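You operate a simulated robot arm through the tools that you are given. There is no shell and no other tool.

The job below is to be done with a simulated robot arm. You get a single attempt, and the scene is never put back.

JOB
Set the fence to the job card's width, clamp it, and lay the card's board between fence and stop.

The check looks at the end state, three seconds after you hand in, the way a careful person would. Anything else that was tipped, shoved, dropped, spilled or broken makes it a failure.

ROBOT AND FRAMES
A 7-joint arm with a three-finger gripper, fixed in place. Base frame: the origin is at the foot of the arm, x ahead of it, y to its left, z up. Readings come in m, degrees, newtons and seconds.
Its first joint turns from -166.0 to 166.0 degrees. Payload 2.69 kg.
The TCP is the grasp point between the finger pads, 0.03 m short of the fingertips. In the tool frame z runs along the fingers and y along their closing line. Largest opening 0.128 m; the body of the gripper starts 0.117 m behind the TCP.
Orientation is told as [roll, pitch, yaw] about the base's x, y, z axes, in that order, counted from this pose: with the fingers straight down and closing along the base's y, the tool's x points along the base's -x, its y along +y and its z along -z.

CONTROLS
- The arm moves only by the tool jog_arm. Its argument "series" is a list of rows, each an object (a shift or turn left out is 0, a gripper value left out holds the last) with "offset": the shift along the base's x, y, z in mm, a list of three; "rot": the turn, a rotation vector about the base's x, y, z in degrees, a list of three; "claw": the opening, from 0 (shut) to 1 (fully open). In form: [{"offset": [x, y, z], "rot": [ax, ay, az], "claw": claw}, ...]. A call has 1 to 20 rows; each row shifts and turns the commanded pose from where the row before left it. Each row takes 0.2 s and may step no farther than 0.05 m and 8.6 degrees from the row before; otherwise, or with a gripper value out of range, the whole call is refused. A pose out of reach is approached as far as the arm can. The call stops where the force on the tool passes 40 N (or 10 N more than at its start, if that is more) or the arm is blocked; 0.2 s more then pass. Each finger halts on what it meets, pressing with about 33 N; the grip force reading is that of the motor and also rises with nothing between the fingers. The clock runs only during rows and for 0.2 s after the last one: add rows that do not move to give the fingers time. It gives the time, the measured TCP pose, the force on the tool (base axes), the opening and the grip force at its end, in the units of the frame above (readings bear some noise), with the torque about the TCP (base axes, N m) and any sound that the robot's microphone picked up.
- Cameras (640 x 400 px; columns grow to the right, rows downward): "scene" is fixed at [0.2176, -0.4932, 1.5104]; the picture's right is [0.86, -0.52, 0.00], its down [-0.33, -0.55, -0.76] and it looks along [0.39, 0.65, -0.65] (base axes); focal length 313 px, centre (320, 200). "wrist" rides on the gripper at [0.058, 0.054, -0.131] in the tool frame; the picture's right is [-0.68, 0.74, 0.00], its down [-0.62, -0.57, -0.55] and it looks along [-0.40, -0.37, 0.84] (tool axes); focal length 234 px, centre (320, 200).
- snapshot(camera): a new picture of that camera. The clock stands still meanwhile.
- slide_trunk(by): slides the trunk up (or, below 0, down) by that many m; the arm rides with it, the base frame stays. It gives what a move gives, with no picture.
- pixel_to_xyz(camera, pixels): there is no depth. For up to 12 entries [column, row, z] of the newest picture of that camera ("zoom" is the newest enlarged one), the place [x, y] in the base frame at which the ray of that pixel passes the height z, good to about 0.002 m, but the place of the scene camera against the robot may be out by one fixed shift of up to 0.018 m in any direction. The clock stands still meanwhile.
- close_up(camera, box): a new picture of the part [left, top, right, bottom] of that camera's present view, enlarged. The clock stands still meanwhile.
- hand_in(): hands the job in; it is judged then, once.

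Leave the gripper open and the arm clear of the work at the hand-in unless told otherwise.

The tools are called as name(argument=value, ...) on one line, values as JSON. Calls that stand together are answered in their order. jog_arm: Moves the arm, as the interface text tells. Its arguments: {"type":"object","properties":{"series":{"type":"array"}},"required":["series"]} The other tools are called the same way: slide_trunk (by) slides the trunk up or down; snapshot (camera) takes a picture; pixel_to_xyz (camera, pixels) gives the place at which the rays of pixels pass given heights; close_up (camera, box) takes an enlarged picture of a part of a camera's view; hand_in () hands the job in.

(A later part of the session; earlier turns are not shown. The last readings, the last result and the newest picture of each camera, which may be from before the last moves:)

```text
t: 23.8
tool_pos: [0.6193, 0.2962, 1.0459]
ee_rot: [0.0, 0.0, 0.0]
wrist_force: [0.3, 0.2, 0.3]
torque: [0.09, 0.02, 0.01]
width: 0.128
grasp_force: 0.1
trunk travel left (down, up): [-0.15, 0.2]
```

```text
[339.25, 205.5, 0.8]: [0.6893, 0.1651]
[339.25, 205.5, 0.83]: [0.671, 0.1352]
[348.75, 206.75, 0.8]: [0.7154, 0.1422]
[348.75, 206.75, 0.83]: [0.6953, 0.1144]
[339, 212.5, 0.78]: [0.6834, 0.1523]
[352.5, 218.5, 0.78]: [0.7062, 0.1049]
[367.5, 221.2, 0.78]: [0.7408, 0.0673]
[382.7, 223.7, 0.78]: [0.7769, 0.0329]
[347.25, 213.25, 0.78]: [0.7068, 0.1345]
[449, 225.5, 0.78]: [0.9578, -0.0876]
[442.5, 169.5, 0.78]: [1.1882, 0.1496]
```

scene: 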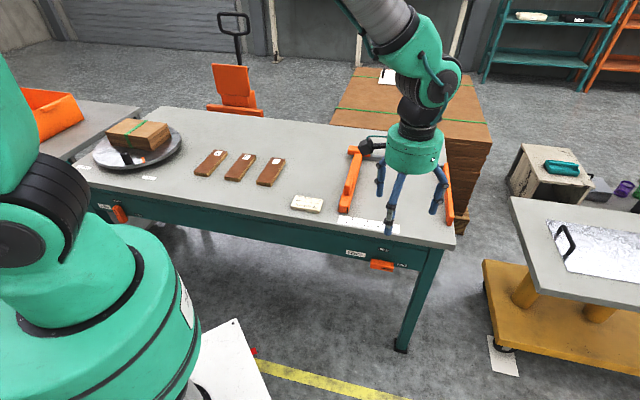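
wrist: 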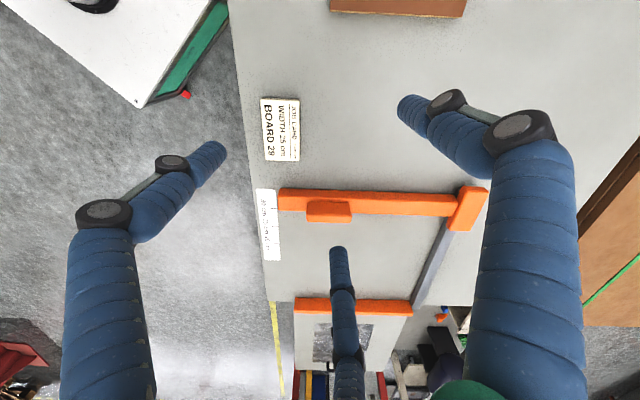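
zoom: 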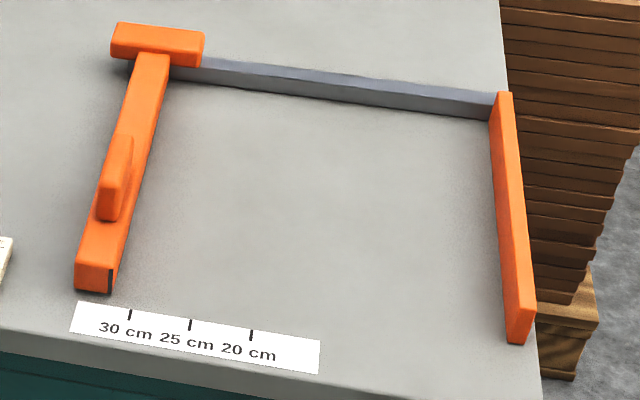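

Table top is at about z 0.783 and the fence bar is 30 mm high. The fence now reads about 32.0 cm, so it must move about 70 mm to the right. I'll push it with closed fingers on its left face between knob and rail. First I move above the free spot left of the bar and come down partway.

jog_arm(series=[{"offset": [33, 6, 0], "claw": 0.0}, {"offset": [33, 6, 0]}, {"offset": [33, 6, 0]}, {"offset": [33.7, 4.8, 0]}, {"offset": [0, 0, -45]}, {"offset": [0, 0, -45]}, {"offset": [0, 0, -45]}, {"offset": [0, 0, -35]}, {"offset": [0, 0, -25]}])

snapshot(camera="wrist")

close_up(camera="scene", box=[280, 120, 480, 240])

```text
t: 25.8
tool_pos: [0.7541, 0.3216, 0.8491]
ee_rot: [0.0, -0.1, 0.1]
wrist_force: [-0.2, 0.1, 0.1]
torque: [-0.02, 0.05, 0.0]
width: 0.0023
grasp_force: 31.4
trunk travel left (down, up): [-0.15, 0.2]
```

```text
taken
```

wrist: 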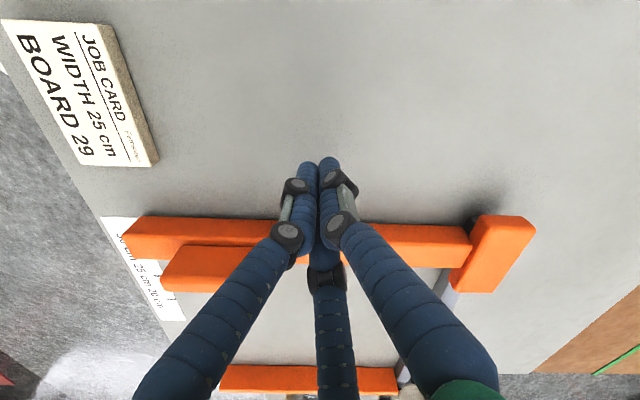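

```text
3.20 times, centred on (380, 180) of scene
```

zoom: 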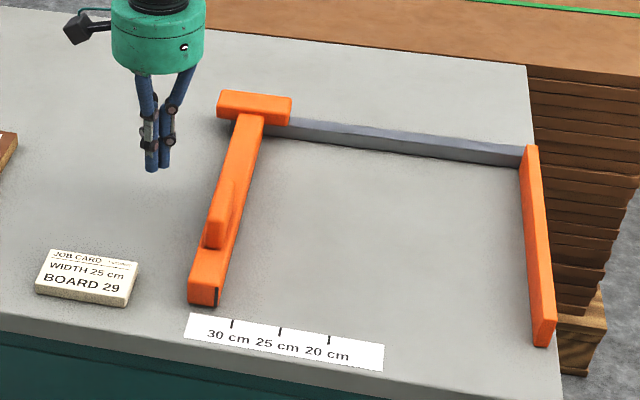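

The closed fingertips are over free table left of the bar. I lower to about 10 mm above the table and move right toward the bar, watching force.

jog_arm(series=[{"offset": [0, 0, -13]}, {"offset": [0, 0, -12]}, {"offset": [7.0, -7.1, 0]}, {"offset": [7.0, -7.1, 0]}, {"offset": [7.0, -7.1, 0]}, {"offset": [3.5, -3.55, 0]}, {"offset": [3.5, -3.55, 0]}])

snapshot(camera="wrist")

```text
t: 27.4
tool_pos: [0.7814, 0.2914, 0.8252]
ee_rot: [0.0, 0.0, 0.0]
wrist_force: [0.4, -1.1, -0.8]
torque: [-0.02, 0.01, 0.01]
width: 0.002
grasp_force: 31.5
trunk travel left (down, up): [-0.15, 0.2]
```

```text
taken
```

wrist: 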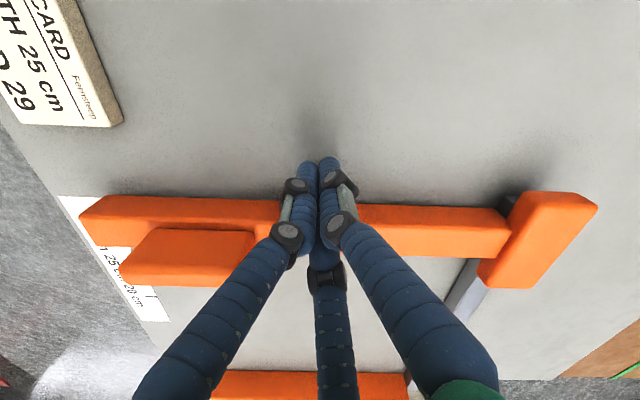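

No contact yet, with about 10–15 mm of gap. I continue in 5 mm steps.

jog_arm(series=[{"offset": [3.5, -3.55, 0]}, {"offset": [3.5, -3.55, 0]}, {"offset": [3.5, -3.55, 0]}, {"offset": [3.5, -3.55, 0]}, {"offset": [3.5, -3.55, 0]}, {"offset": [3.5, -3.55, 0]}])

snapshot(camera="wrist")

close_up(camera="scene", box=[320, 140, 480, 240])

```text
t: 28.8
tool_pos: [0.8031, 0.2717, 0.8245]
ee_rot: [0.0, 0.0, 0.0]
wrist_force: [0.0, 0.3, 1.0]
torque: [0.03, -0.01, 0.04]
width: 0.0019
grasp_force: 30.9
trunk travel left (down, up): [-0.15, 0.2]
```

```text
taken
```

wrist: 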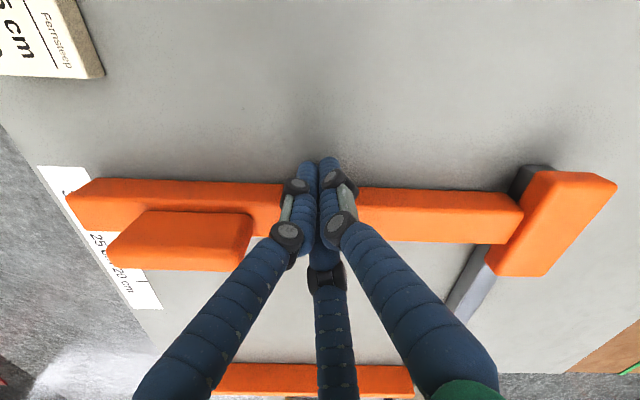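

```text
4.00 times, centred on (400, 190) of scene
```

zoom: 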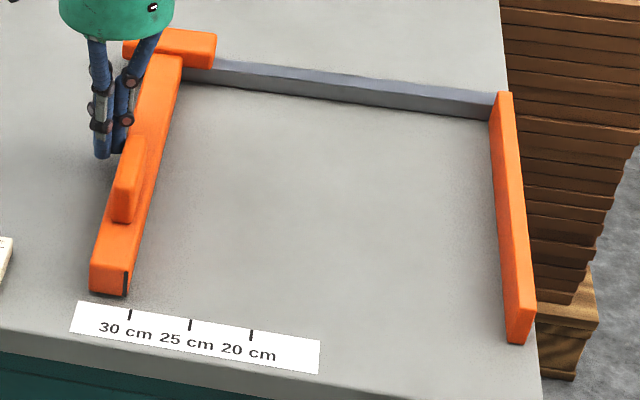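

The fence moves freely with the fingers; it now reads about 30.8 cm. I push another 50 mm and then measure.

jog_arm(series=[{"offset": [4.9, -5.0, 0]}, {"offset": [4.9, -5.0, 0]}, {"offset": [4.9, -5.0, 0]}, {"offset": [4.9, -5.0, 0]}, {"offset": [4.9, -5.0, 0]}, {"offset": [4.9, -5.0, 0]}, {"offset": [4.2, -4.3, 0]}, {"offset": [1.4, -1.4, 0]}, {}])

close_up(camera="scene", box=[330, 180, 410, 230])

snapshot(camera="wrist")

```text
t: 30.8
tool_pos: [0.8371, 0.2345, 0.8241]
ee_rot: [-0.1, 0.0, 0.0]
wrist_force: [-0.1, 0.8, 0.2]
torque: [0.03, 0.06, 0.01]
width: 0.0019
grasp_force: 31.8
trunk travel left (down, up): [-0.15, 0.2]
```

```text
8.00 times, centred on (370, 205) of scene
```

zoom: 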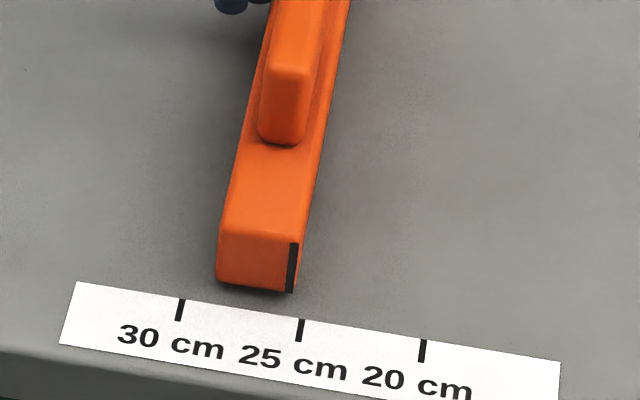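

```text
taken
```

wrist: 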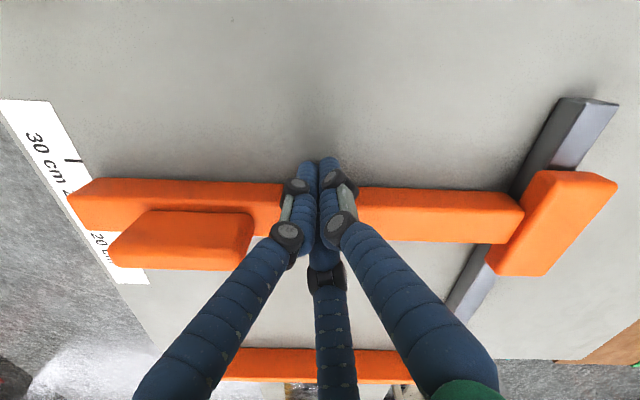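

Now about 25.6 cm. I compute the remaining distance from this enlarged view: pointer bottom at (291,292), fence right-bottom edge near (297,290), and the 25 mark running (303,319)–(298,341).

close_up(camera="scene", box=[342, 200, 374, 220])

pixel_to_xyz(camera="scene", pixels=[[366.4, 216.5, 0.783], [367.1, 216.25, 0.783], [367.9, 219.9, 0.783], [367.2, 222.6, 0.783], [352.9, 217.4, 0.783], [352.2, 220, 0.783], [383, 222.5, 0.783], [382.3, 225.2, 0.783]])

```text
16.00 times, centred on (358, 210) of scene
```

zoom: 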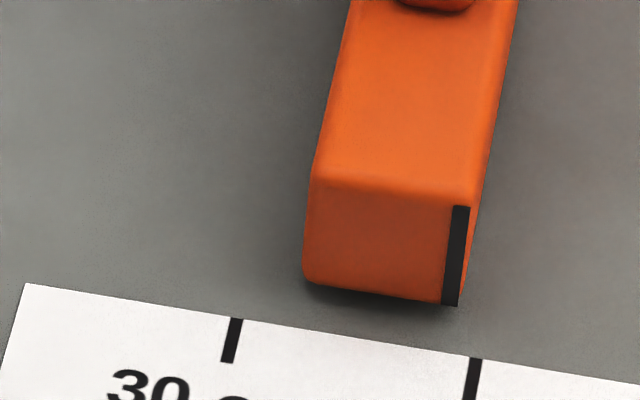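

```text
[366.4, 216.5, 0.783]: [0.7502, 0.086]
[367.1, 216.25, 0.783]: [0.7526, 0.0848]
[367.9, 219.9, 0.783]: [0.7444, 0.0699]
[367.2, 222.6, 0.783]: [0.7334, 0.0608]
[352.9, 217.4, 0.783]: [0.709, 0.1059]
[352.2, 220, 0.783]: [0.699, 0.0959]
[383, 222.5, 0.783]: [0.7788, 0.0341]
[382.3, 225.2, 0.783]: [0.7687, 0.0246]
```

The face still needs about 6 mm. I push 6 mm more.

jog_arm(series=[{"offset": [2.1, -2.15, 0]}, {"offset": [2.1, -2.15, 0]}, {}, {}])

close_up(camera="scene", box=[350, 200, 382, 220])

close_up(camera="scene", box=[400, 160, 464, 240])

```text
t: 31.8
tool_pos: [0.8416, 0.2302, 0.825]
ee_rot: [0.0, 0.0, 0.0]
wrist_force: [-1.3, 1.3, -0.8]
torque: [0.02, 0.02, 0.03]
width: 0.0022
grasp_force: 31.1
trunk travel left (down, up): [-0.15, 0.2]
```

```text
16.00 times, centred on (366, 210) of scene
```

zoom: 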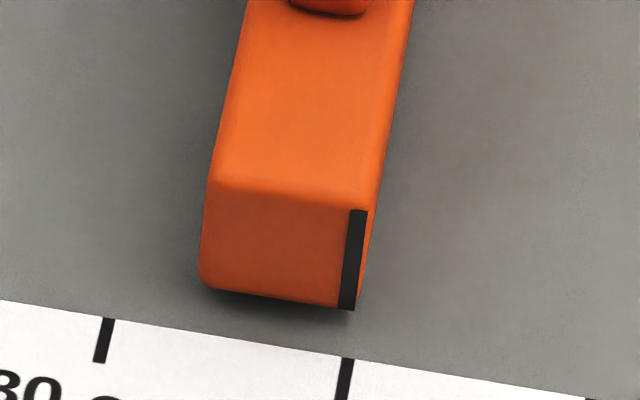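

```text
5.00 times, centred on (432, 200) of scene
```

zoom: 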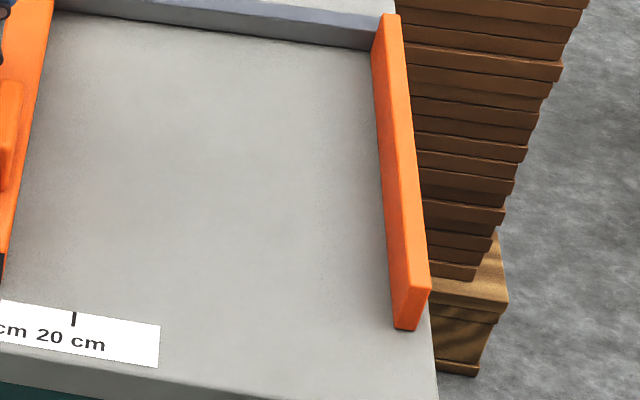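

The line's edge is now about 1–3 mm short of the 25 mark. I cross-check by the fence-to-stop distance: stop front-bottom-left corner at scene (447,225.4), fence right-bottom corner at (368.2,216.9), and marks.

pixel_to_xyz(camera="scene", pixels=[[447, 225.4, 0.783], [442.4, 174, 0.783], [368.25, 216.9, 0.783], [367.7, 216.8, 0.783], [367.7, 220.5, 0.783], [352.5, 218.7, 0.783], [382.7, 223.8, 0.783]])

close_up(camera="scene", box=[430, 210, 462, 230])

```text
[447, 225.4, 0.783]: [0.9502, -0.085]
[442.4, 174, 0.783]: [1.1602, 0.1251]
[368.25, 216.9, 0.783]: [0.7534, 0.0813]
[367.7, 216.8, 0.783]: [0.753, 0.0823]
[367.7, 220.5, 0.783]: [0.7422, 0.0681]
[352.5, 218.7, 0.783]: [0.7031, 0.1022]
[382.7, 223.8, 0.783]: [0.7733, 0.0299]
```

```text
16.00 times, centred on (446, 220) of scene
```

zoom: 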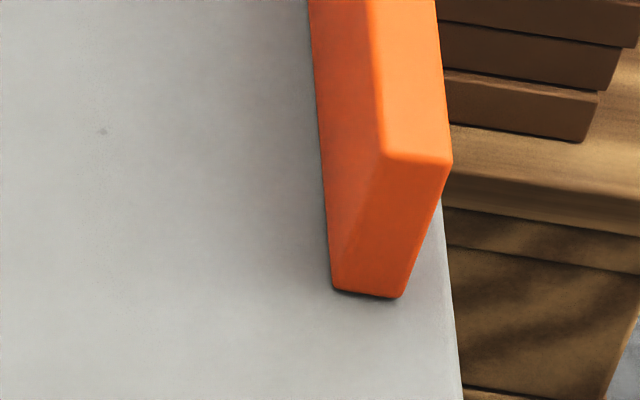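

The face seems within about 1 mm of 25 cm by the scene camera. To confirm from above, I withdraw the fingers to the left, rise, and look down on the scale and fence end with the wrist camera.

jog_arm(series=[{"offset": [-7, 7, 0]}, {"offset": [-14, 14, 0]}, {"offset": [0, 0, 40]}, {"offset": [0, 0, 40]}, {"offset": [0, 0, 40]}, {"offset": [0, 0, 35]}, {"offset": [-40, -11, 0]}, {"offset": [-40, -11, 0]}, {"offset": [-39, -12, 0]}, {}])

snapshot(camera="wrist")

```text
t: 34.0
tool_pos: [0.7027, 0.2194, 0.9799]
ee_rot: [0.0, -0.2, 0.1]
wrist_force: [0.2, 0.6, 0.9]
torque: [0.03, -0.08, 0.01]
width: 0.002
grasp_force: 31.6
trunk travel left (down, up): [-0.15, 0.2]
```

```text
taken
```

wrist: 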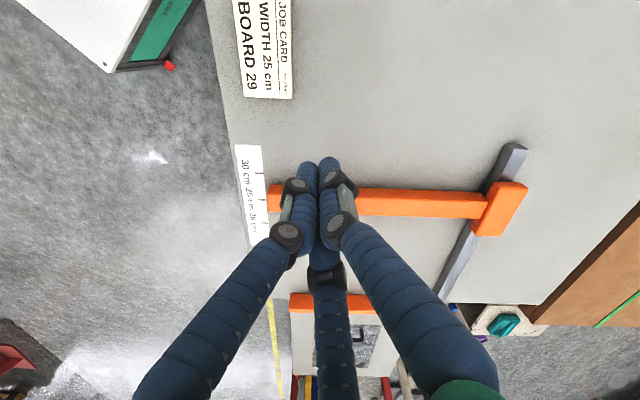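

I enlarge the fence end and the scale in this view.

close_up(camera="wrist", box=[225, 140, 321, 200])

close_up(camera="wrist", box=[225, 180, 289, 220])

```text
6.67 times, centred on (273, 170) of wrist
```

zoom: 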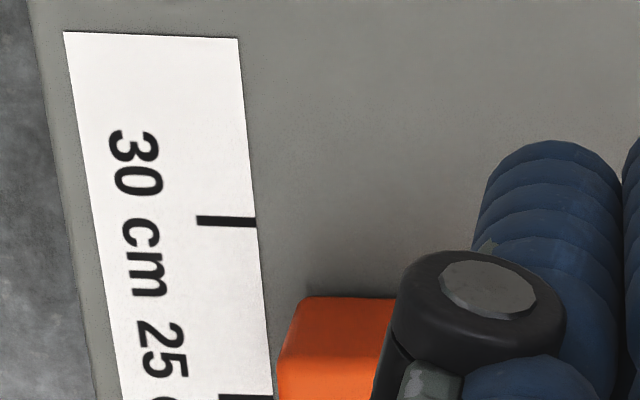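

```text
10.00 times, centred on (257, 200) of wrist
```

zoom: 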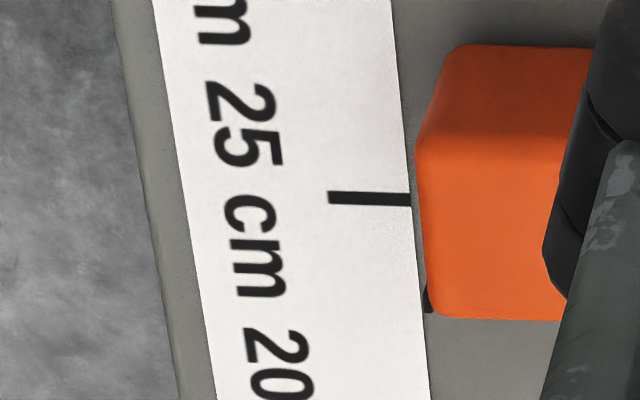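

I query the fence's top-right edge (440,314) at z 0.812, and the 25 mark at (330,196) and (410,199) at table height.

pixel_to_xyz(camera="zoom", pixels=[[440, 314, 0.812], [500, 317, 0.812], [440, 314, 0.808], [330, 196, 0.783], [410, 199, 0.783], [430, 306, 0.812], [425, 312, 0.8]])

pixel_to_xyz(camera="wrist", pixels=[[258.9, 173.1, 0.783], [262.2, 199.8, 0.783], [265, 225, 0.783]])

```text
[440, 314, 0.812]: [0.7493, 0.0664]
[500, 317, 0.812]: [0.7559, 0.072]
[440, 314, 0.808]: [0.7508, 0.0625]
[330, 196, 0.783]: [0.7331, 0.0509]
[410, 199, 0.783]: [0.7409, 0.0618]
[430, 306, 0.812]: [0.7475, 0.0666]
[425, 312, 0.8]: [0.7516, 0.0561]
```

```text
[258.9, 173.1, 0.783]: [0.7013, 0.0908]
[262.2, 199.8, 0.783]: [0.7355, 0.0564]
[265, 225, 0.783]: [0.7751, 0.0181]
```

Scene view says the face is about 1 mm short of 25 (the line centre about 3 mm short), and the wrist view says about 2 mm past, within its error. The table-level scene reading is the better one, so I retrace my exact path and nudge the fence 1.3 mm more.

jog_arm(series=[{"offset": [39, 12, 0]}, {"offset": [40, 11, 0]}, {"offset": [40, 11, 0]}, {"offset": [0, 0, -35]}, {"offset": [0, 0, -40]}, {"offset": [0, 0, -40]}, {"offset": [0, 0, -40]}, {"offset": [10, -10, 0]}, {"offset": [9, -9, 0]}, {"offset": [2, -2, 0]}, {"offset": [0.9, -0.9, 0]}, {}])

close_up(camera="scene", box=[350, 200, 382, 220])

close_up(camera="scene", box=[340, 195, 404, 235])

```text
t: 36.6
tool_pos: [0.8425, 0.2309, 0.8244]
ee_rot: [0.0, -0.1, 0.0]
wrist_force: [-1.8, 1.4, -0.9]
torque: [0.01, 0.06, -0.02]
width: 0.0018
grasp_force: 30.8
trunk travel left (down, up): [-0.15, 0.2]
```

```text
16.00 times, centred on (366, 210) of scene
```

zoom: 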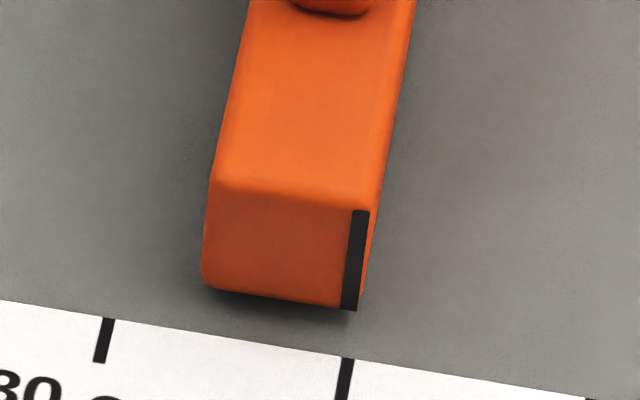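

```text
10.00 times, centred on (372, 215) of scene
```

zoom: 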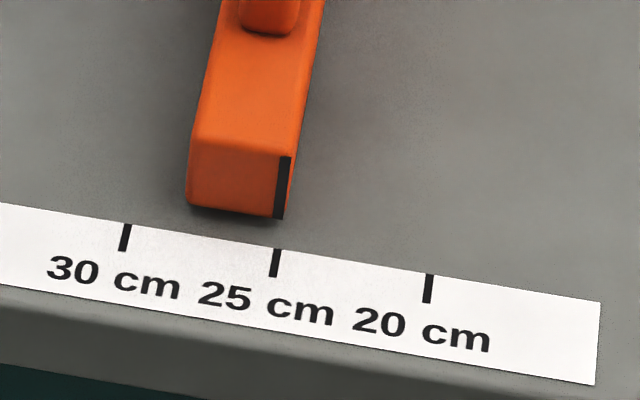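

Only about 0.5 mm moved; the line still sits about 1 mm short. One more 1 mm nudge, then I withdraw left and up.

jog_arm(series=[{"offset": [0.75, -0.75, 0]}, {}, {}, {"offset": [-7, 7, 0]}, {"offset": [-21, 21, 0]}, {"offset": [0, 0, 30]}, {"offset": [0, 0, 45]}, {"offset": [0, 0, 45]}, {"offset": [0, 0, 45]}, {"offset": [0, 0, 45]}])

close_up(camera="scene", box=[340, 195, 404, 235])

snapshot(camera="scene")

```text
t: 38.8
tool_pos: [0.8148, 0.2535, 1.0315]
ee_rot: [0.0, 0.2, 0.1]
wrist_force: [-0.2, 0.8, -0.2]
torque: [-0.02, 0.01, 0.01]
width: 0.0022
grasp_force: 31.5
trunk travel left (down, up): [-0.15, 0.2]
```

```text
10.00 times, centred on (372, 215) of scene
```

zoom: 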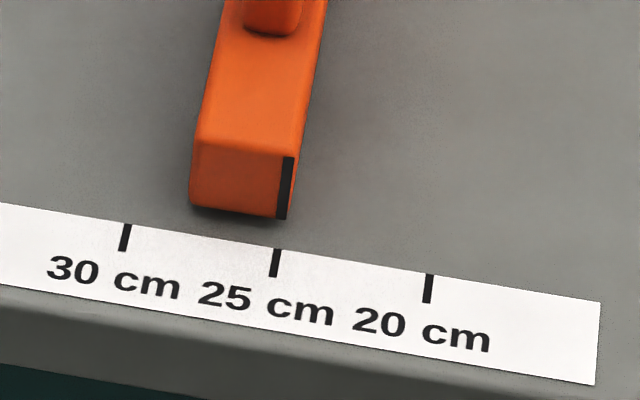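

```text
taken
```

scene: 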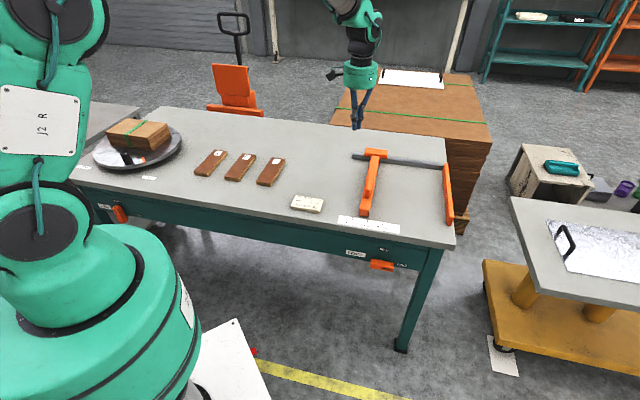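

The pointer line now lines up with the 25 mark. Next is clamping: I travel high back to the front of the table and open the fingers.

jog_arm(series=[{"offset": [-20, -45, 1.5]}, {"offset": [-20, -45, 1.5]}, {"offset": [-20, -45, 1.5]}, {"offset": [-20, -45, 1.5]}, {"offset": [-20, -45, 1.5]}, {"offset": [-20, -45, 1.5]}, {"offset": [-20, -45, 1.5]}, {"offset": [-20, -45, 1.5]}, {"offset": [-20, -46, 1.5]}, {"claw": 1.0, "rot": [5.785, -5.785, 0]}, {"rot": [5.785, -5.785, 0]}, {"rot": [5.785, -5.785, 0]}, {"rot": [5.785, -5.785, 0]}, {"rot": [5.785, -5.785, 0]}, {"rot": [5.785, -5.785, 0]}])

jog_arm(series=[{"offset": [0, 0, -40], "rot": [5.785, -5.785, 0]}, {"offset": [0, 0, -40], "rot": [5.785, -5.785, 0]}, {"offset": [0, 0, -40], "rot": [5.785, -5.785, 0]}, {"offset": [0, 0, -40], "rot": [5.785, -5.785, 0]}, {"offset": [0, 0, -40], "rot": [5.785, -5.785, 0]}, {"offset": [0, 0, -40], "rot": [5.3, 5.3, 0]}, {"offset": [0, 0, -40], "rot": [5.3, 5.3, 0]}, {"offset": [0, 0, -40], "rot": [5.3, 5.3, 0]}, {"offset": [0, 0, -40], "rot": [5.3, 5.3, 0]}, {"offset": [0, 0, -40], "rot": [5.3, 5.3, 0]}, {"offset": [0, 0, -37], "rot": [5.3, 5.3, 0]}, {}])

snapshot(camera="wrist")

snapshot(camera="scene")

```text
refused: row 9 steps farther than a row can; nothing moved
```

```text
t: 40.3
tool_pos: [0.8223, 0.2546, 0.8092]
ee_rot: [37.2, -22.5, -10.3]
wrist_force: [-28.5, -19.5, 42.6]
torque: [-0.32, 0.84, 0.12]
width: 0.0021
grasp_force: 31.7
trunk travel left (down, up): [-0.15, 0.2]
stopped in row 7: the force on the tool passed its limit at 295 N (the readings are from after the stop); the commanded pose is now the measured one
```

```text
taken
```

wrist: 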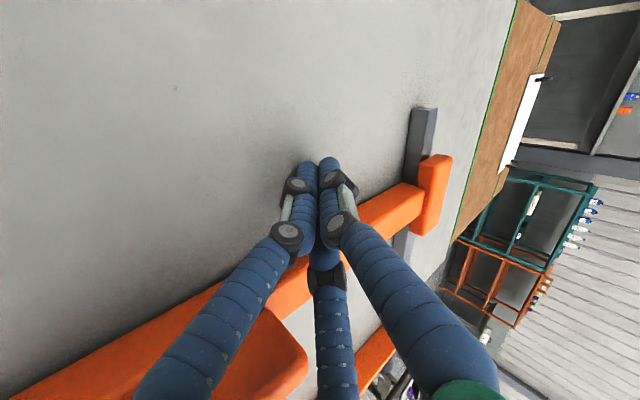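

```text
taken
```

scene: 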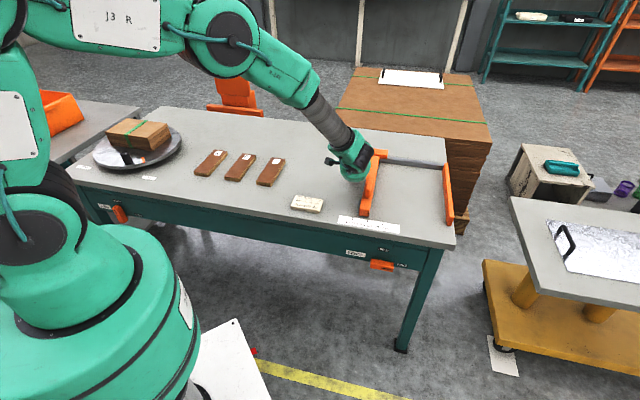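

That was my mistake: the first call was refused (a row too long), and the second ran from the wrong place, so the fingertips came down on the table surface left of the fence. I lift straight up at once and then check whether anything moved.

jog_arm(series=[{"offset": [0, 0, 10]}, {"offset": [-5, 5, 30]}, {"offset": [0, 0, 40]}, {"offset": [0, 0, 45]}, {"offset": [0, 0, 45]}, {"offset": [0, 0, 45]}, {"offset": [0, 0, 20]}, {}])

close_up(camera="scene", box=[340, 195, 404, 235])

snapshot(camera="scene")

```text
t: 42.1
tool_pos: [0.8169, 0.2599, 1.0402]
ee_rot: [37.0, -22.4, -10.2]
wrist_force: [-0.3, -0.5, 0.5]
torque: [0.0, 0.01, -0.01]
width: 0.0021
grasp_force: 31.9
trunk travel left (down, up): [-0.15, 0.2]
```

```text
10.00 times, centred on (372, 215) of scene
```

zoom: 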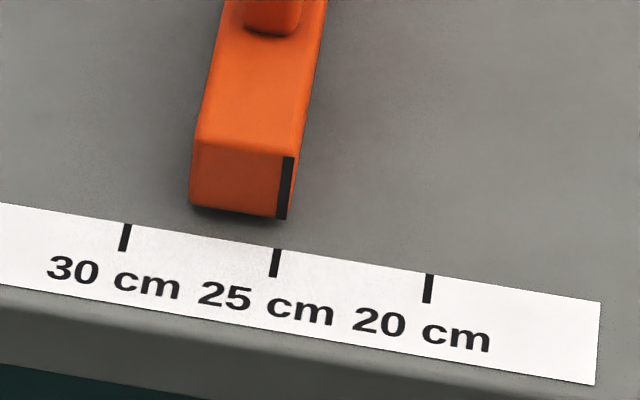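

```text
taken
```

scene: 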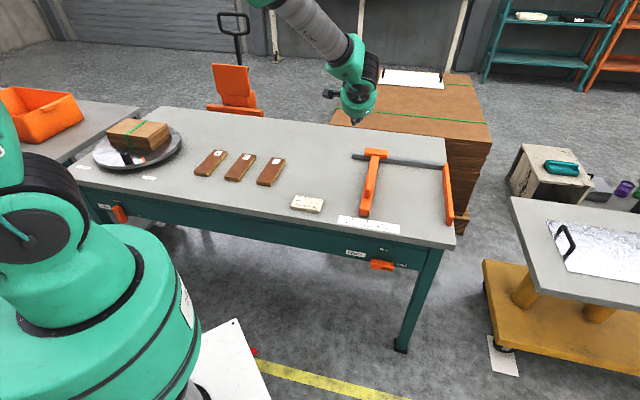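

Nothing moved: the fence line, boards, and card look the same as before. From here I issue one motion at a time. I undo the stray 7.5° roll and travel high back to the front of the table.

jog_arm(series=[{"offset": [0, 0, 5], "rot": [-5.3, -5.3, 0]}, {"offset": [-18.2, -41.3, 0]}, {"offset": [-18.2, -41.3, 0]}, {"offset": [-18.2, -41.3, 0]}, {"offset": [-18.2, -41.3, 0]}, {"offset": [-18.2, -41.3, 0]}, {"offset": [-18.2, -41.3, 0]}, {"offset": [-18.2, -41.3, 0]}, {"offset": [-18.2, -41.3, 0]}, {"offset": [-18.2, -41.3, 0]}, {"offset": [-18.2, -41.3, 0]}, {}])

```text
t: 44.7
tool_pos: [0.6346, -0.1534, 1.0466]
ee_rot: [32.1, -28.5, -8.1]
wrist_force: [-1.1, -0.2, -0.4]
torque: [0.02, -0.04, 0.05]
width: 0.002
grasp_force: 31.4
trunk travel left (down, up): [-0.15, 0.2]
```

At the front standoff, high up, tilted 42°. I finish the tilt, open the fingers, and descend in front of the apron while rolling the gripper to straddle the horizontal handle.

jog_arm(series=[{"rot": [5.67, -5.67, 0], "claw": 1.0}, {"rot": [5.67, -5.67, 0]}, {"rot": [5.67, -5.67, 0]}, {"offset": [0, 0, -30], "rot": [5.67, -5.67, 0]}, {"offset": [0, 0, -40], "rot": [5.67, -5.67, 0]}, {"offset": [0, 0, -40], "rot": [5.67, -5.67, 0]}, {"offset": [0, 0, -40], "rot": [5.3, 5.3, 0]}, {"offset": [0, 0, -40], "rot": [5.3, 5.3, 0]}, {"offset": [0, 0, -40], "rot": [5.3, 5.3, 0]}, {"offset": [0, 0, -40], "rot": [5.3, 5.3, 0]}, {"offset": [0, 0, -40], "rot": [5.3, 5.3, 0]}, {"offset": [0, 0, -40], "rot": [5.3, 5.3, 0]}, {"offset": [0, 0, -40]}, {"offset": [0, 0, -40]}, {"offset": [0, 0, -10]}, {}])

snapshot(camera="wrist")

snapshot(camera="scene")

```text
t: 48.1
tool_pos: [0.6338, -0.1508, 0.604]
ee_rot: [89.9, -0.3, -45.2]
wrist_force: [0.5, 0.8, 0.1]
torque: [-0.01, 0.0, 0.02]
width: 0.1281
grasp_force: 0.1
trunk travel left (down, up): [-0.15, 0.2]
```

```text
taken
```

wrist: 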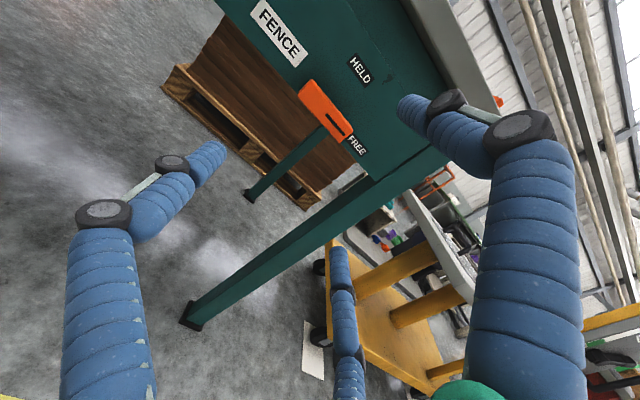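

```text
taken
```

scene: 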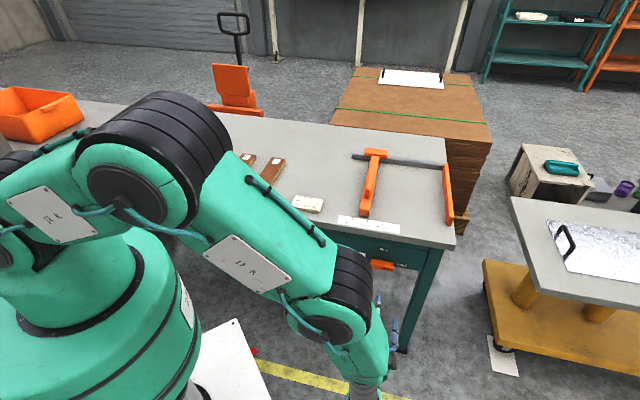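

The handle is still at FREE. I advance straight onto it to the same grip place as before, 3 mm less deep.

jog_arm(series=[{"offset": [20, 18.8, 0.6]}, {"offset": [20, 18.8, 0.6]}, {"offset": [20, 18.8, 0.6]}, {"offset": [20, 18.8, 0.6]}, {"offset": [20, 18.8, 0.6]}, {"offset": [14, 13.3, 0.3]}, {"offset": [6, 5.7, 0]}, {}])

snapshot(camera="wrist")

```text
t: 49.9
tool_pos: [0.7563, -0.039, 0.6071]
ee_rot: [89.9, -0.3, -45.1]
wrist_force: [-1.0, 0.0, 0.0]
torque: [0.0, -0.01, -0.01]
width: 0.1284
grasp_force: 0.1
trunk travel left (down, up): [-0.15, 0.2]
```

```text
taken
```

wrist: 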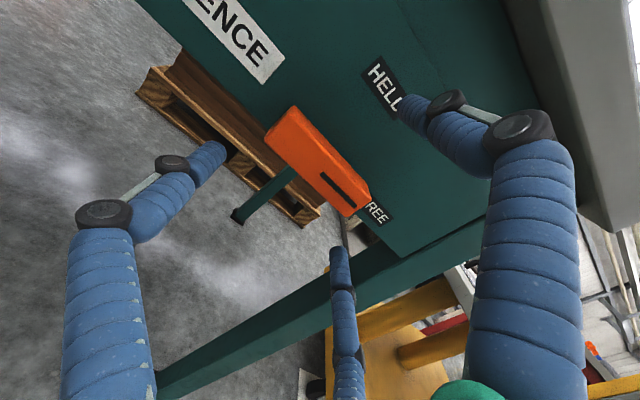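

The open fingers straddle the handle. I close on it.

jog_arm(series=[{"claw": 0.7}, {"claw": 0.5}, {"claw": 0.38}, {"claw": 0.32}, {"claw": 0.28}, {"claw": 0.2}, {"claw": 0.0}, {}])

close_up(camera="wrist", box=[180, 60, 436, 220])

```text
t: 51.7
tool_pos: [0.7556, -0.04, 0.6078]
ee_rot: [89.9, -0.3, -45.0]
wrist_force: [-1.9, 3.4, 14.9]
torque: [0.49, -0.27, 0.26]
width: 0.0377
grasp_force: 44.8
trunk travel left (down, up): [-0.15, 0.2]
```

```text
2.50 times, centred on (308, 140) of wrist
```

zoom: 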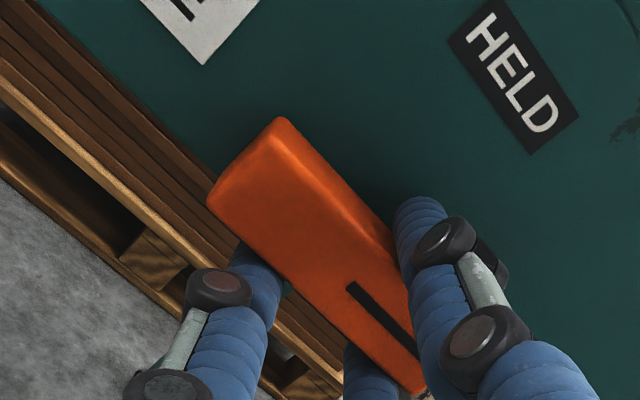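

Gripped as before. I fitted the pivot from the earlier motion and now turn the handle back counter-clockwise along that arc, 45° first.

jog_arm(series=[{"offset": [0.55, -0.55, 1.62], "rot": [-5.3, -5.3, 0]}, {"offset": [0.55, -0.55, 1.62], "rot": [-5.3, -5.3, 0]}, {"offset": [0.23, -0.23, 1.75], "rot": [-5.3, -5.3, 0]}, {"offset": [0.23, -0.23, 1.75], "rot": [-5.3, -5.3, 0]}, {"offset": [-0.1, 0.1, 1.79], "rot": [-5.3, -5.3, 0]}, {"offset": [-0.1, 0.1, 1.79], "rot": [-5.3, -5.3, 0]}, {}])

close_up(camera="scene", box=[340, 200, 436, 270])

```text
t: 53.3
tool_pos: [0.7564, -0.04, 0.6189]
ee_rot: [89.9, -45.3, -45.1]
wrist_force: [-0.2, 1.2, 2.1]
torque: [0.4, -0.34, 0.01]
width: 0.0376
grasp_force: 45.1
trunk travel left (down, up): [-0.15, 0.2]
```

```text
5.71 times, centred on (388, 235) of scene
```

zoom: 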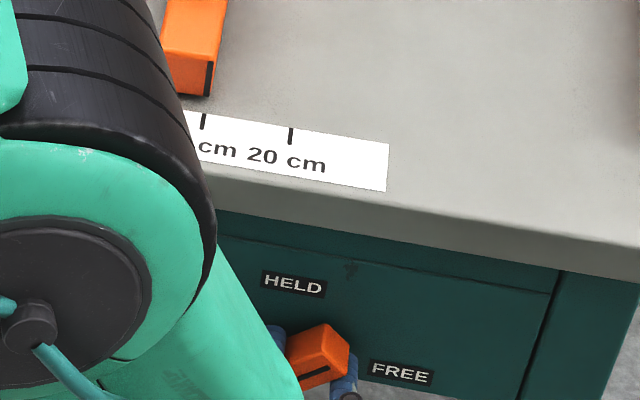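

Very low forces. I turn the remaining 45° to HELD.

jog_arm(series=[{"offset": [-0.42, 0.42, 1.69], "rot": [-5.3, -5.3, 0]}, {"offset": [-0.42, 0.42, 1.69], "rot": [-5.3, -5.3, 0]}, {"offset": [-0.72, 0.72, 1.48], "rot": [-5.3, -5.3, 0]}, {"offset": [-0.72, 0.72, 1.48], "rot": [-5.3, -5.3, 0]}, {"offset": [-0.96, 0.96, 1.16], "rot": [-5.3, -5.3, 0]}, {"offset": [-0.96, 0.96, 1.16], "rot": [-5.3, -5.3, 0]}, {}])

close_up(camera="scene", box=[340, 200, 436, 270])

snapshot(camera="wrist")

```text
t: 54.9
tool_pos: [0.7513, -0.0358, 0.6265]
ee_rot: [-89.0, -89.7, 133.7]
wrist_force: [13.7, 10.6, -9.6]
torque: [0.01, 0.27, 0.19]
width: 0.0375
grasp_force: 44.3
trunk travel left (down, up): [-0.15, 0.2]
```

```text
5.71 times, centred on (388, 235) of scene
```

zoom: 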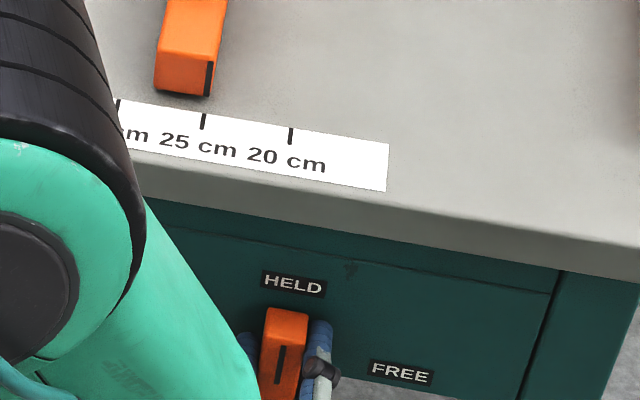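

```text
taken
```

wrist: 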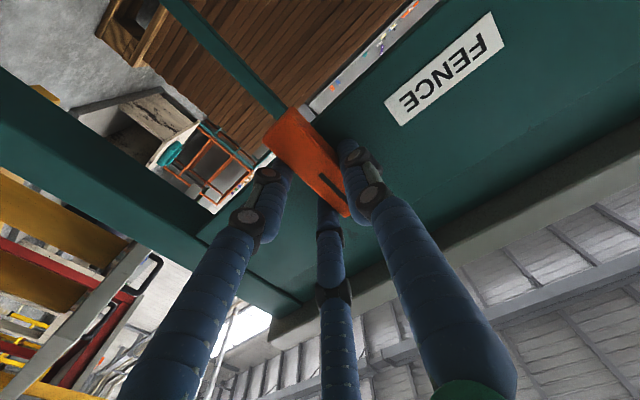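

The handle stands vertical at HELD. I try 3° further to feel for the end stop.

jog_arm(series=[{"offset": [-0.4, 0.4, 0.3], "rot": [-1.1, -1.1, 0]}, {"offset": [0, 0, 0.3], "rot": [-1.1, -1.1, 0]}, {}])

close_up(camera="scene", box=[350, 230, 414, 270])

```text
t: 55.7
tool_pos: [0.752, -0.0354, 0.6264]
ee_rot: [-90.4, -86.8, 135.2]
wrist_force: [12.2, 7.0, -9.7]
torque: [1.75, 2.0, 0.23]
width: 0.0375
grasp_force: 45.3
trunk travel left (down, up): [-0.15, 0.2]
```

```text
10.00 times, centred on (382, 250) of scene
```

zoom: 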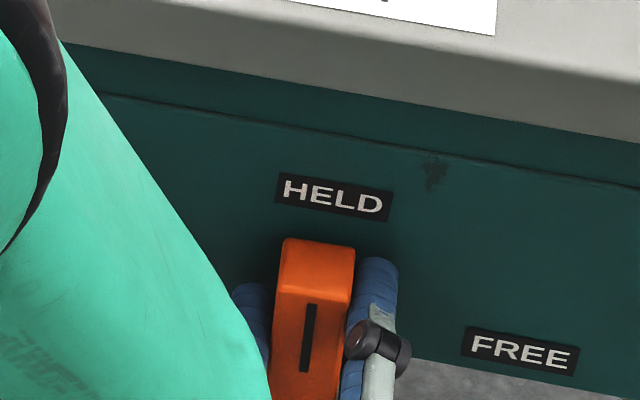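

The torque rose to about 2.7 N·m, so the handle is against its HELD end stop. I relax, open the fingers and back straight out.

jog_arm(series=[{"rot": [1.6, 1.6, 0]}, {"claw": 0.4}, {"claw": 0.7}, {"claw": 1.0}, {"claw": 1.0}, {"claw": 1.0}, {"offset": [-14, -14, 0]}, {"offset": [-21, -21, 0]}, {"offset": [-28, -28, 0]}, {"offset": [-28, -28, 0]}, {"offset": [-28, -28, 0]}])

snapshot(camera="wrist")

close_up(camera="scene", box=[340, 195, 436, 275])

```text
t: 58.1
tool_pos: [0.6322, -0.1568, 0.6264]
ee_rot: [-91.5, -88.9, 136.4]
wrist_force: [1.2, 0.5, -0.7]
torque: [-0.01, 0.01, 0.0]
width: 0.1282
grasp_force: 0.1
trunk travel left (down, up): [-0.15, 0.2]
```

```text
taken
```

wrist: 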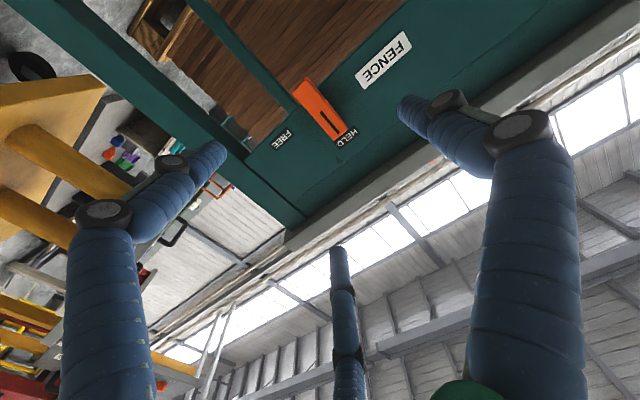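

```text
5.00 times, centred on (388, 235) of scene
```

zoom: 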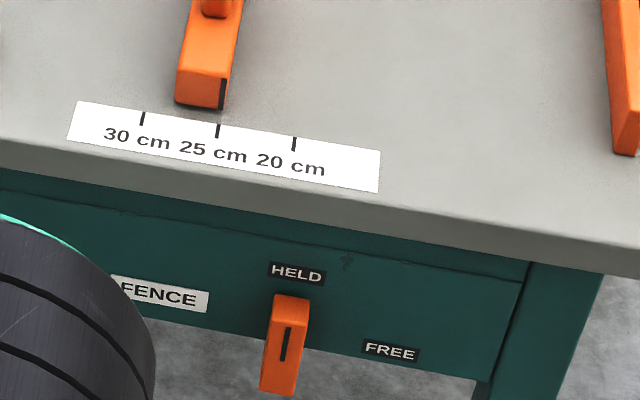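

The handle is at HELD and the fence is still at the 25 mark. Now the board: I lift away, untwist, and bring the gripper back to pointing down at height.

jog_arm(series=[{"offset": [0, 0, 40], "rot": [5.3, 5.3, 0]}, {"offset": [0, 0, 40], "rot": [5.3, 5.3, 0]}, {"offset": [0, 0, 40], "rot": [5.3, 5.3, 0]}, {"offset": [0, 0, 40], "rot": [5.3, 5.3, 0]}, {"offset": [0, 0, 40], "rot": [5.3, 5.3, 0]}, {"offset": [0, 0, 40], "rot": [5.3, 5.3, 0]}, {"offset": [0, 0, 40], "rot": [-5.785, 5.785, 0]}, {"offset": [0, 0, 40], "rot": [-5.785, 5.785, 0]}, {"offset": [0, 0, 40], "rot": [-5.785, 5.785, 0]}, {"offset": [0, 0, 40], "rot": [-5.785, 5.785, 0]}, {"offset": [0, 0, 40], "rot": [-5.785, 5.785, 0]}, {"rot": [-5.785, 5.785, 0]}, {"rot": [-5.785, 5.785, 0]}, {"rot": [-5.785, 5.785, 0]}, {"rot": [-5.785, 5.785, 0]}, {"rot": [-5.785, 5.785, 0]}, {"rot": [-5.785, 5.785, 0]}])

```text
t: 61.7
tool_pos: [0.633, -0.154, 1.068]
ee_rot: [-0.3, 0.0, 1.0]
wrist_force: [-0.1, -0.5, -0.8]
torque: [0.0, 0.01, 0.0]
width: 0.128
grasp_force: 0.0
trunk travel left (down, up): [-0.15, 0.2]
```

Now travel above board 29, turning 45° so the fingers close across the board.

jog_arm(series=[{"offset": [-9.7, 45, 0]}, {"offset": [-9.7, 45, 0]}, {"offset": [-9.7, 45, 0]}, {"offset": [-9.7, 45, 0]}, {"offset": [-9.7, 45, 0]}, {"offset": [-9.7, 45, 0]}, {"offset": [-9.7, 45, 0]}, {"offset": [-9.7, 45, 0]}, {"offset": [-9.7, 45, 0], "rot": [0, 0, 7.3]}, {"offset": [-9.7, 45, 0], "rot": [0, 0, 7.3]}, {"offset": [-9.7, 45, 0], "rot": [0, 0, 7.3]}, {"offset": [-9.7, 45, 0], "rot": [0, 0, 7.3]}, {"offset": [-9.7, 45, 0], "rot": [0, 0, 7.3]}, {"offset": [-9.7, 45, 0], "rot": [0, 0, 7.3]}, {"offset": [-9.7, 45, 0]}, {"offset": [-9.7, 45, 0]}, {}])

snapshot(camera="wrist")

snapshot(camera="scene")

close_up(camera="scene", box=[340, 195, 404, 235])

```text
t: 65.3
tool_pos: [0.4755, 0.5673, 1.066]
ee_rot: [-0.2, 0.0, 44.9]
wrist_force: [-0.2, -0.3, -0.2]
torque: [-0.07, -0.02, 0.0]
width: 0.1279
grasp_force: 0.0
trunk travel left (down, up): [-0.15, 0.2]
```

```text
taken
```

wrist: 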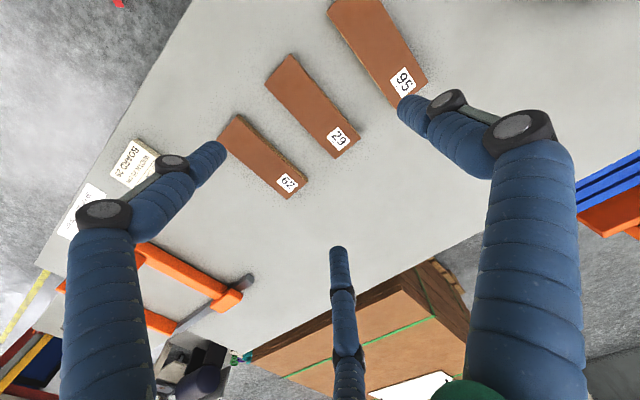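

```text
taken
```

scene: 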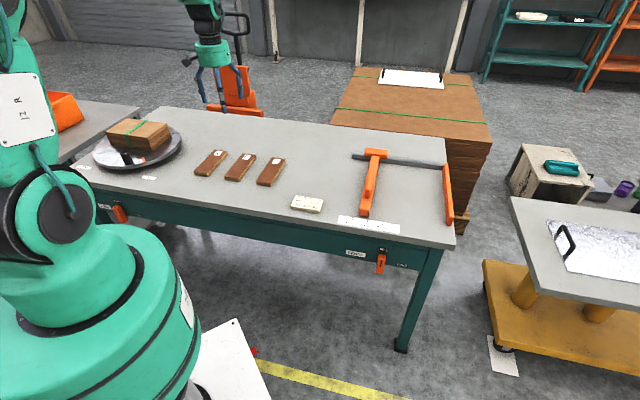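

```text
10.00 times, centred on (372, 215) of scene
```

zoom: 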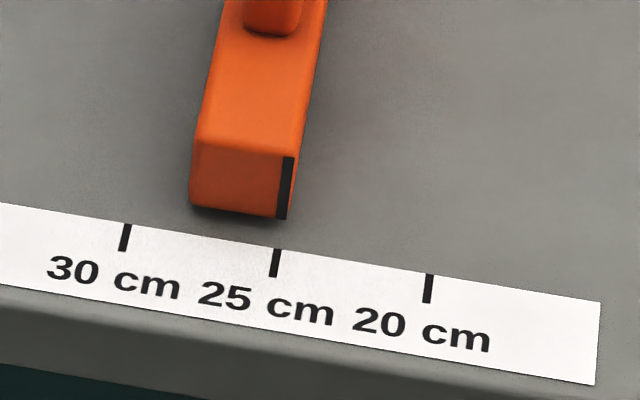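

The fence line is unchanged at 25. Board 29 lies at wrist (312,107), between boards 62 and 95. I enlarge it for exact corners.

close_up(camera="wrist", box=[230, 40, 390, 140])

close_up(camera="wrist", box=[210, 0, 450, 200])

```text
4.00 times, centred on (310, 90) of wrist
```

zoom: 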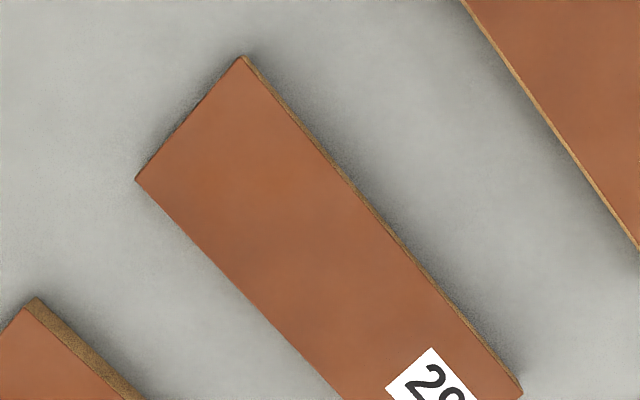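

```text
2.00 times, centred on (330, 100) of wrist
```

zoom: 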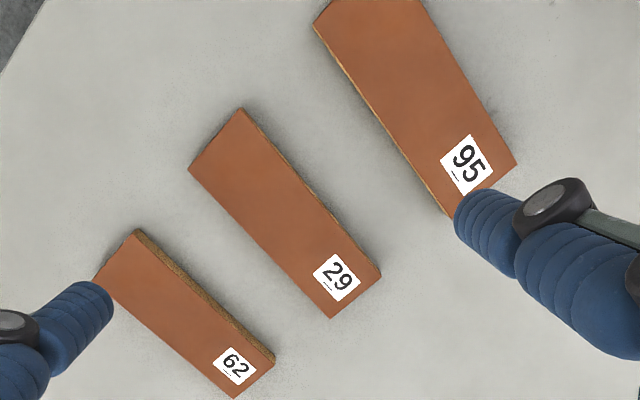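

Board 29's top corners are at wrist (264,85), (290,54), (360,137), (335.5,159). I query these, and the neighbours' facing edges, at z 0.808.

pixel_to_xyz(camera="wrist", pixels=[[264, 85, 0.808], [290, 54.2, 0.808], [360, 137, 0.808], [335.5, 159, 0.808], [237.5, 115, 0.808], [306.5, 181, 0.808], [326, 12, 0.808], [394, 108.5, 0.808], [217, 140, 0.808], [427.5, 82.5, 0.808]])

pixel_to_xyz(camera="scene", pixels=[[242.5, 153.2, 0.808], [256, 155, 0.808], [239.5, 178.2, 0.808], [224, 176.2, 0.808]])

```text
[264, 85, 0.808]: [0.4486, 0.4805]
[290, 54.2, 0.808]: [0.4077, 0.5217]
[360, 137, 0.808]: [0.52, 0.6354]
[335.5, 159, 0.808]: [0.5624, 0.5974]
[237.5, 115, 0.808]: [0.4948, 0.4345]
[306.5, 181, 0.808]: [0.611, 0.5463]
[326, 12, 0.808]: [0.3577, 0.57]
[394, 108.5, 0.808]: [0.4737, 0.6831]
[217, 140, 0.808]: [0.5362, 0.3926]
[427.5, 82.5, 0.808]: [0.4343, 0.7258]
```

```text
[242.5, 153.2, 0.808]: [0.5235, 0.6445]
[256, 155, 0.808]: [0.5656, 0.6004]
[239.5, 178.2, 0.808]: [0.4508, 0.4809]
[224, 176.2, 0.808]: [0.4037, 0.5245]
```

Board 29 measures about 58 x 162 mm, centred at (0.485, 0.559), with 66 mm gaps to its neighbours. Since two fingers sit on the right and one on the left, I offset the hand 19 mm to the right and descend above it to z 0.87 for a check.

jog_arm(series=[{"offset": [11.3, -11, 0]}, {"offset": [11.3, -11, 0]}, {"offset": [0, 0, -40]}, {"offset": [0, 0, -40]}, {"offset": [0, 0, -40]}, {"offset": [0, 0, -40]}, {"offset": [0, 0, -36]}, {}])

snapshot(camera="wrist")

close_up(camera="scene", box=[180, 110, 308, 210])

```text
t: 67.1
tool_pos: [0.5016, 0.5447, 0.8716]
ee_rot: [-0.1, 0.0, 44.9]
wrist_force: [-0.5, 0.1, -0.1]
torque: [-0.02, 0.04, 0.02]
width: 0.1279
grasp_force: 0.0
trunk travel left (down, up): [-0.15, 0.2]
```

```text
taken
```

wrist: 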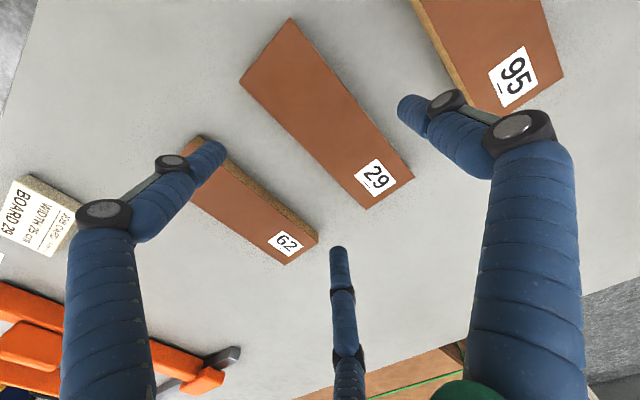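

```text
4.00 times, centred on (244, 160) of scene
```

zoom: 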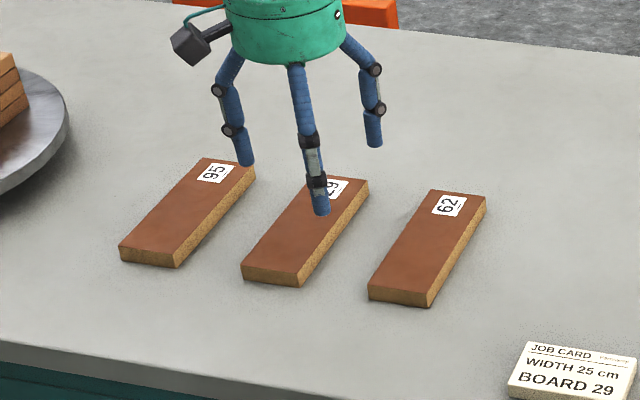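

The finger tips hover over the gaps. I verify the board's corners again from this closer view: (239,83), (290,18), (413,178), (367,209).

pixel_to_xyz(camera="wrist", pixels=[[239, 83, 0.803], [290, 18, 0.803], [413, 178, 0.803], [367, 209, 0.803], [200, 138, 0.803], [318, 235, 0.803], [413, 5, 0.803], [494, 112, 0.803]])

```text
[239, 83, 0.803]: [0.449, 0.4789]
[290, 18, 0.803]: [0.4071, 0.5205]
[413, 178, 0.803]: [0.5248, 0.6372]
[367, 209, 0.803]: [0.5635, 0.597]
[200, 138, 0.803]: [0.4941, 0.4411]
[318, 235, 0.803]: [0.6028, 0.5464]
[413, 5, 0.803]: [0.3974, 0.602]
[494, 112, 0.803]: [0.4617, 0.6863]
```

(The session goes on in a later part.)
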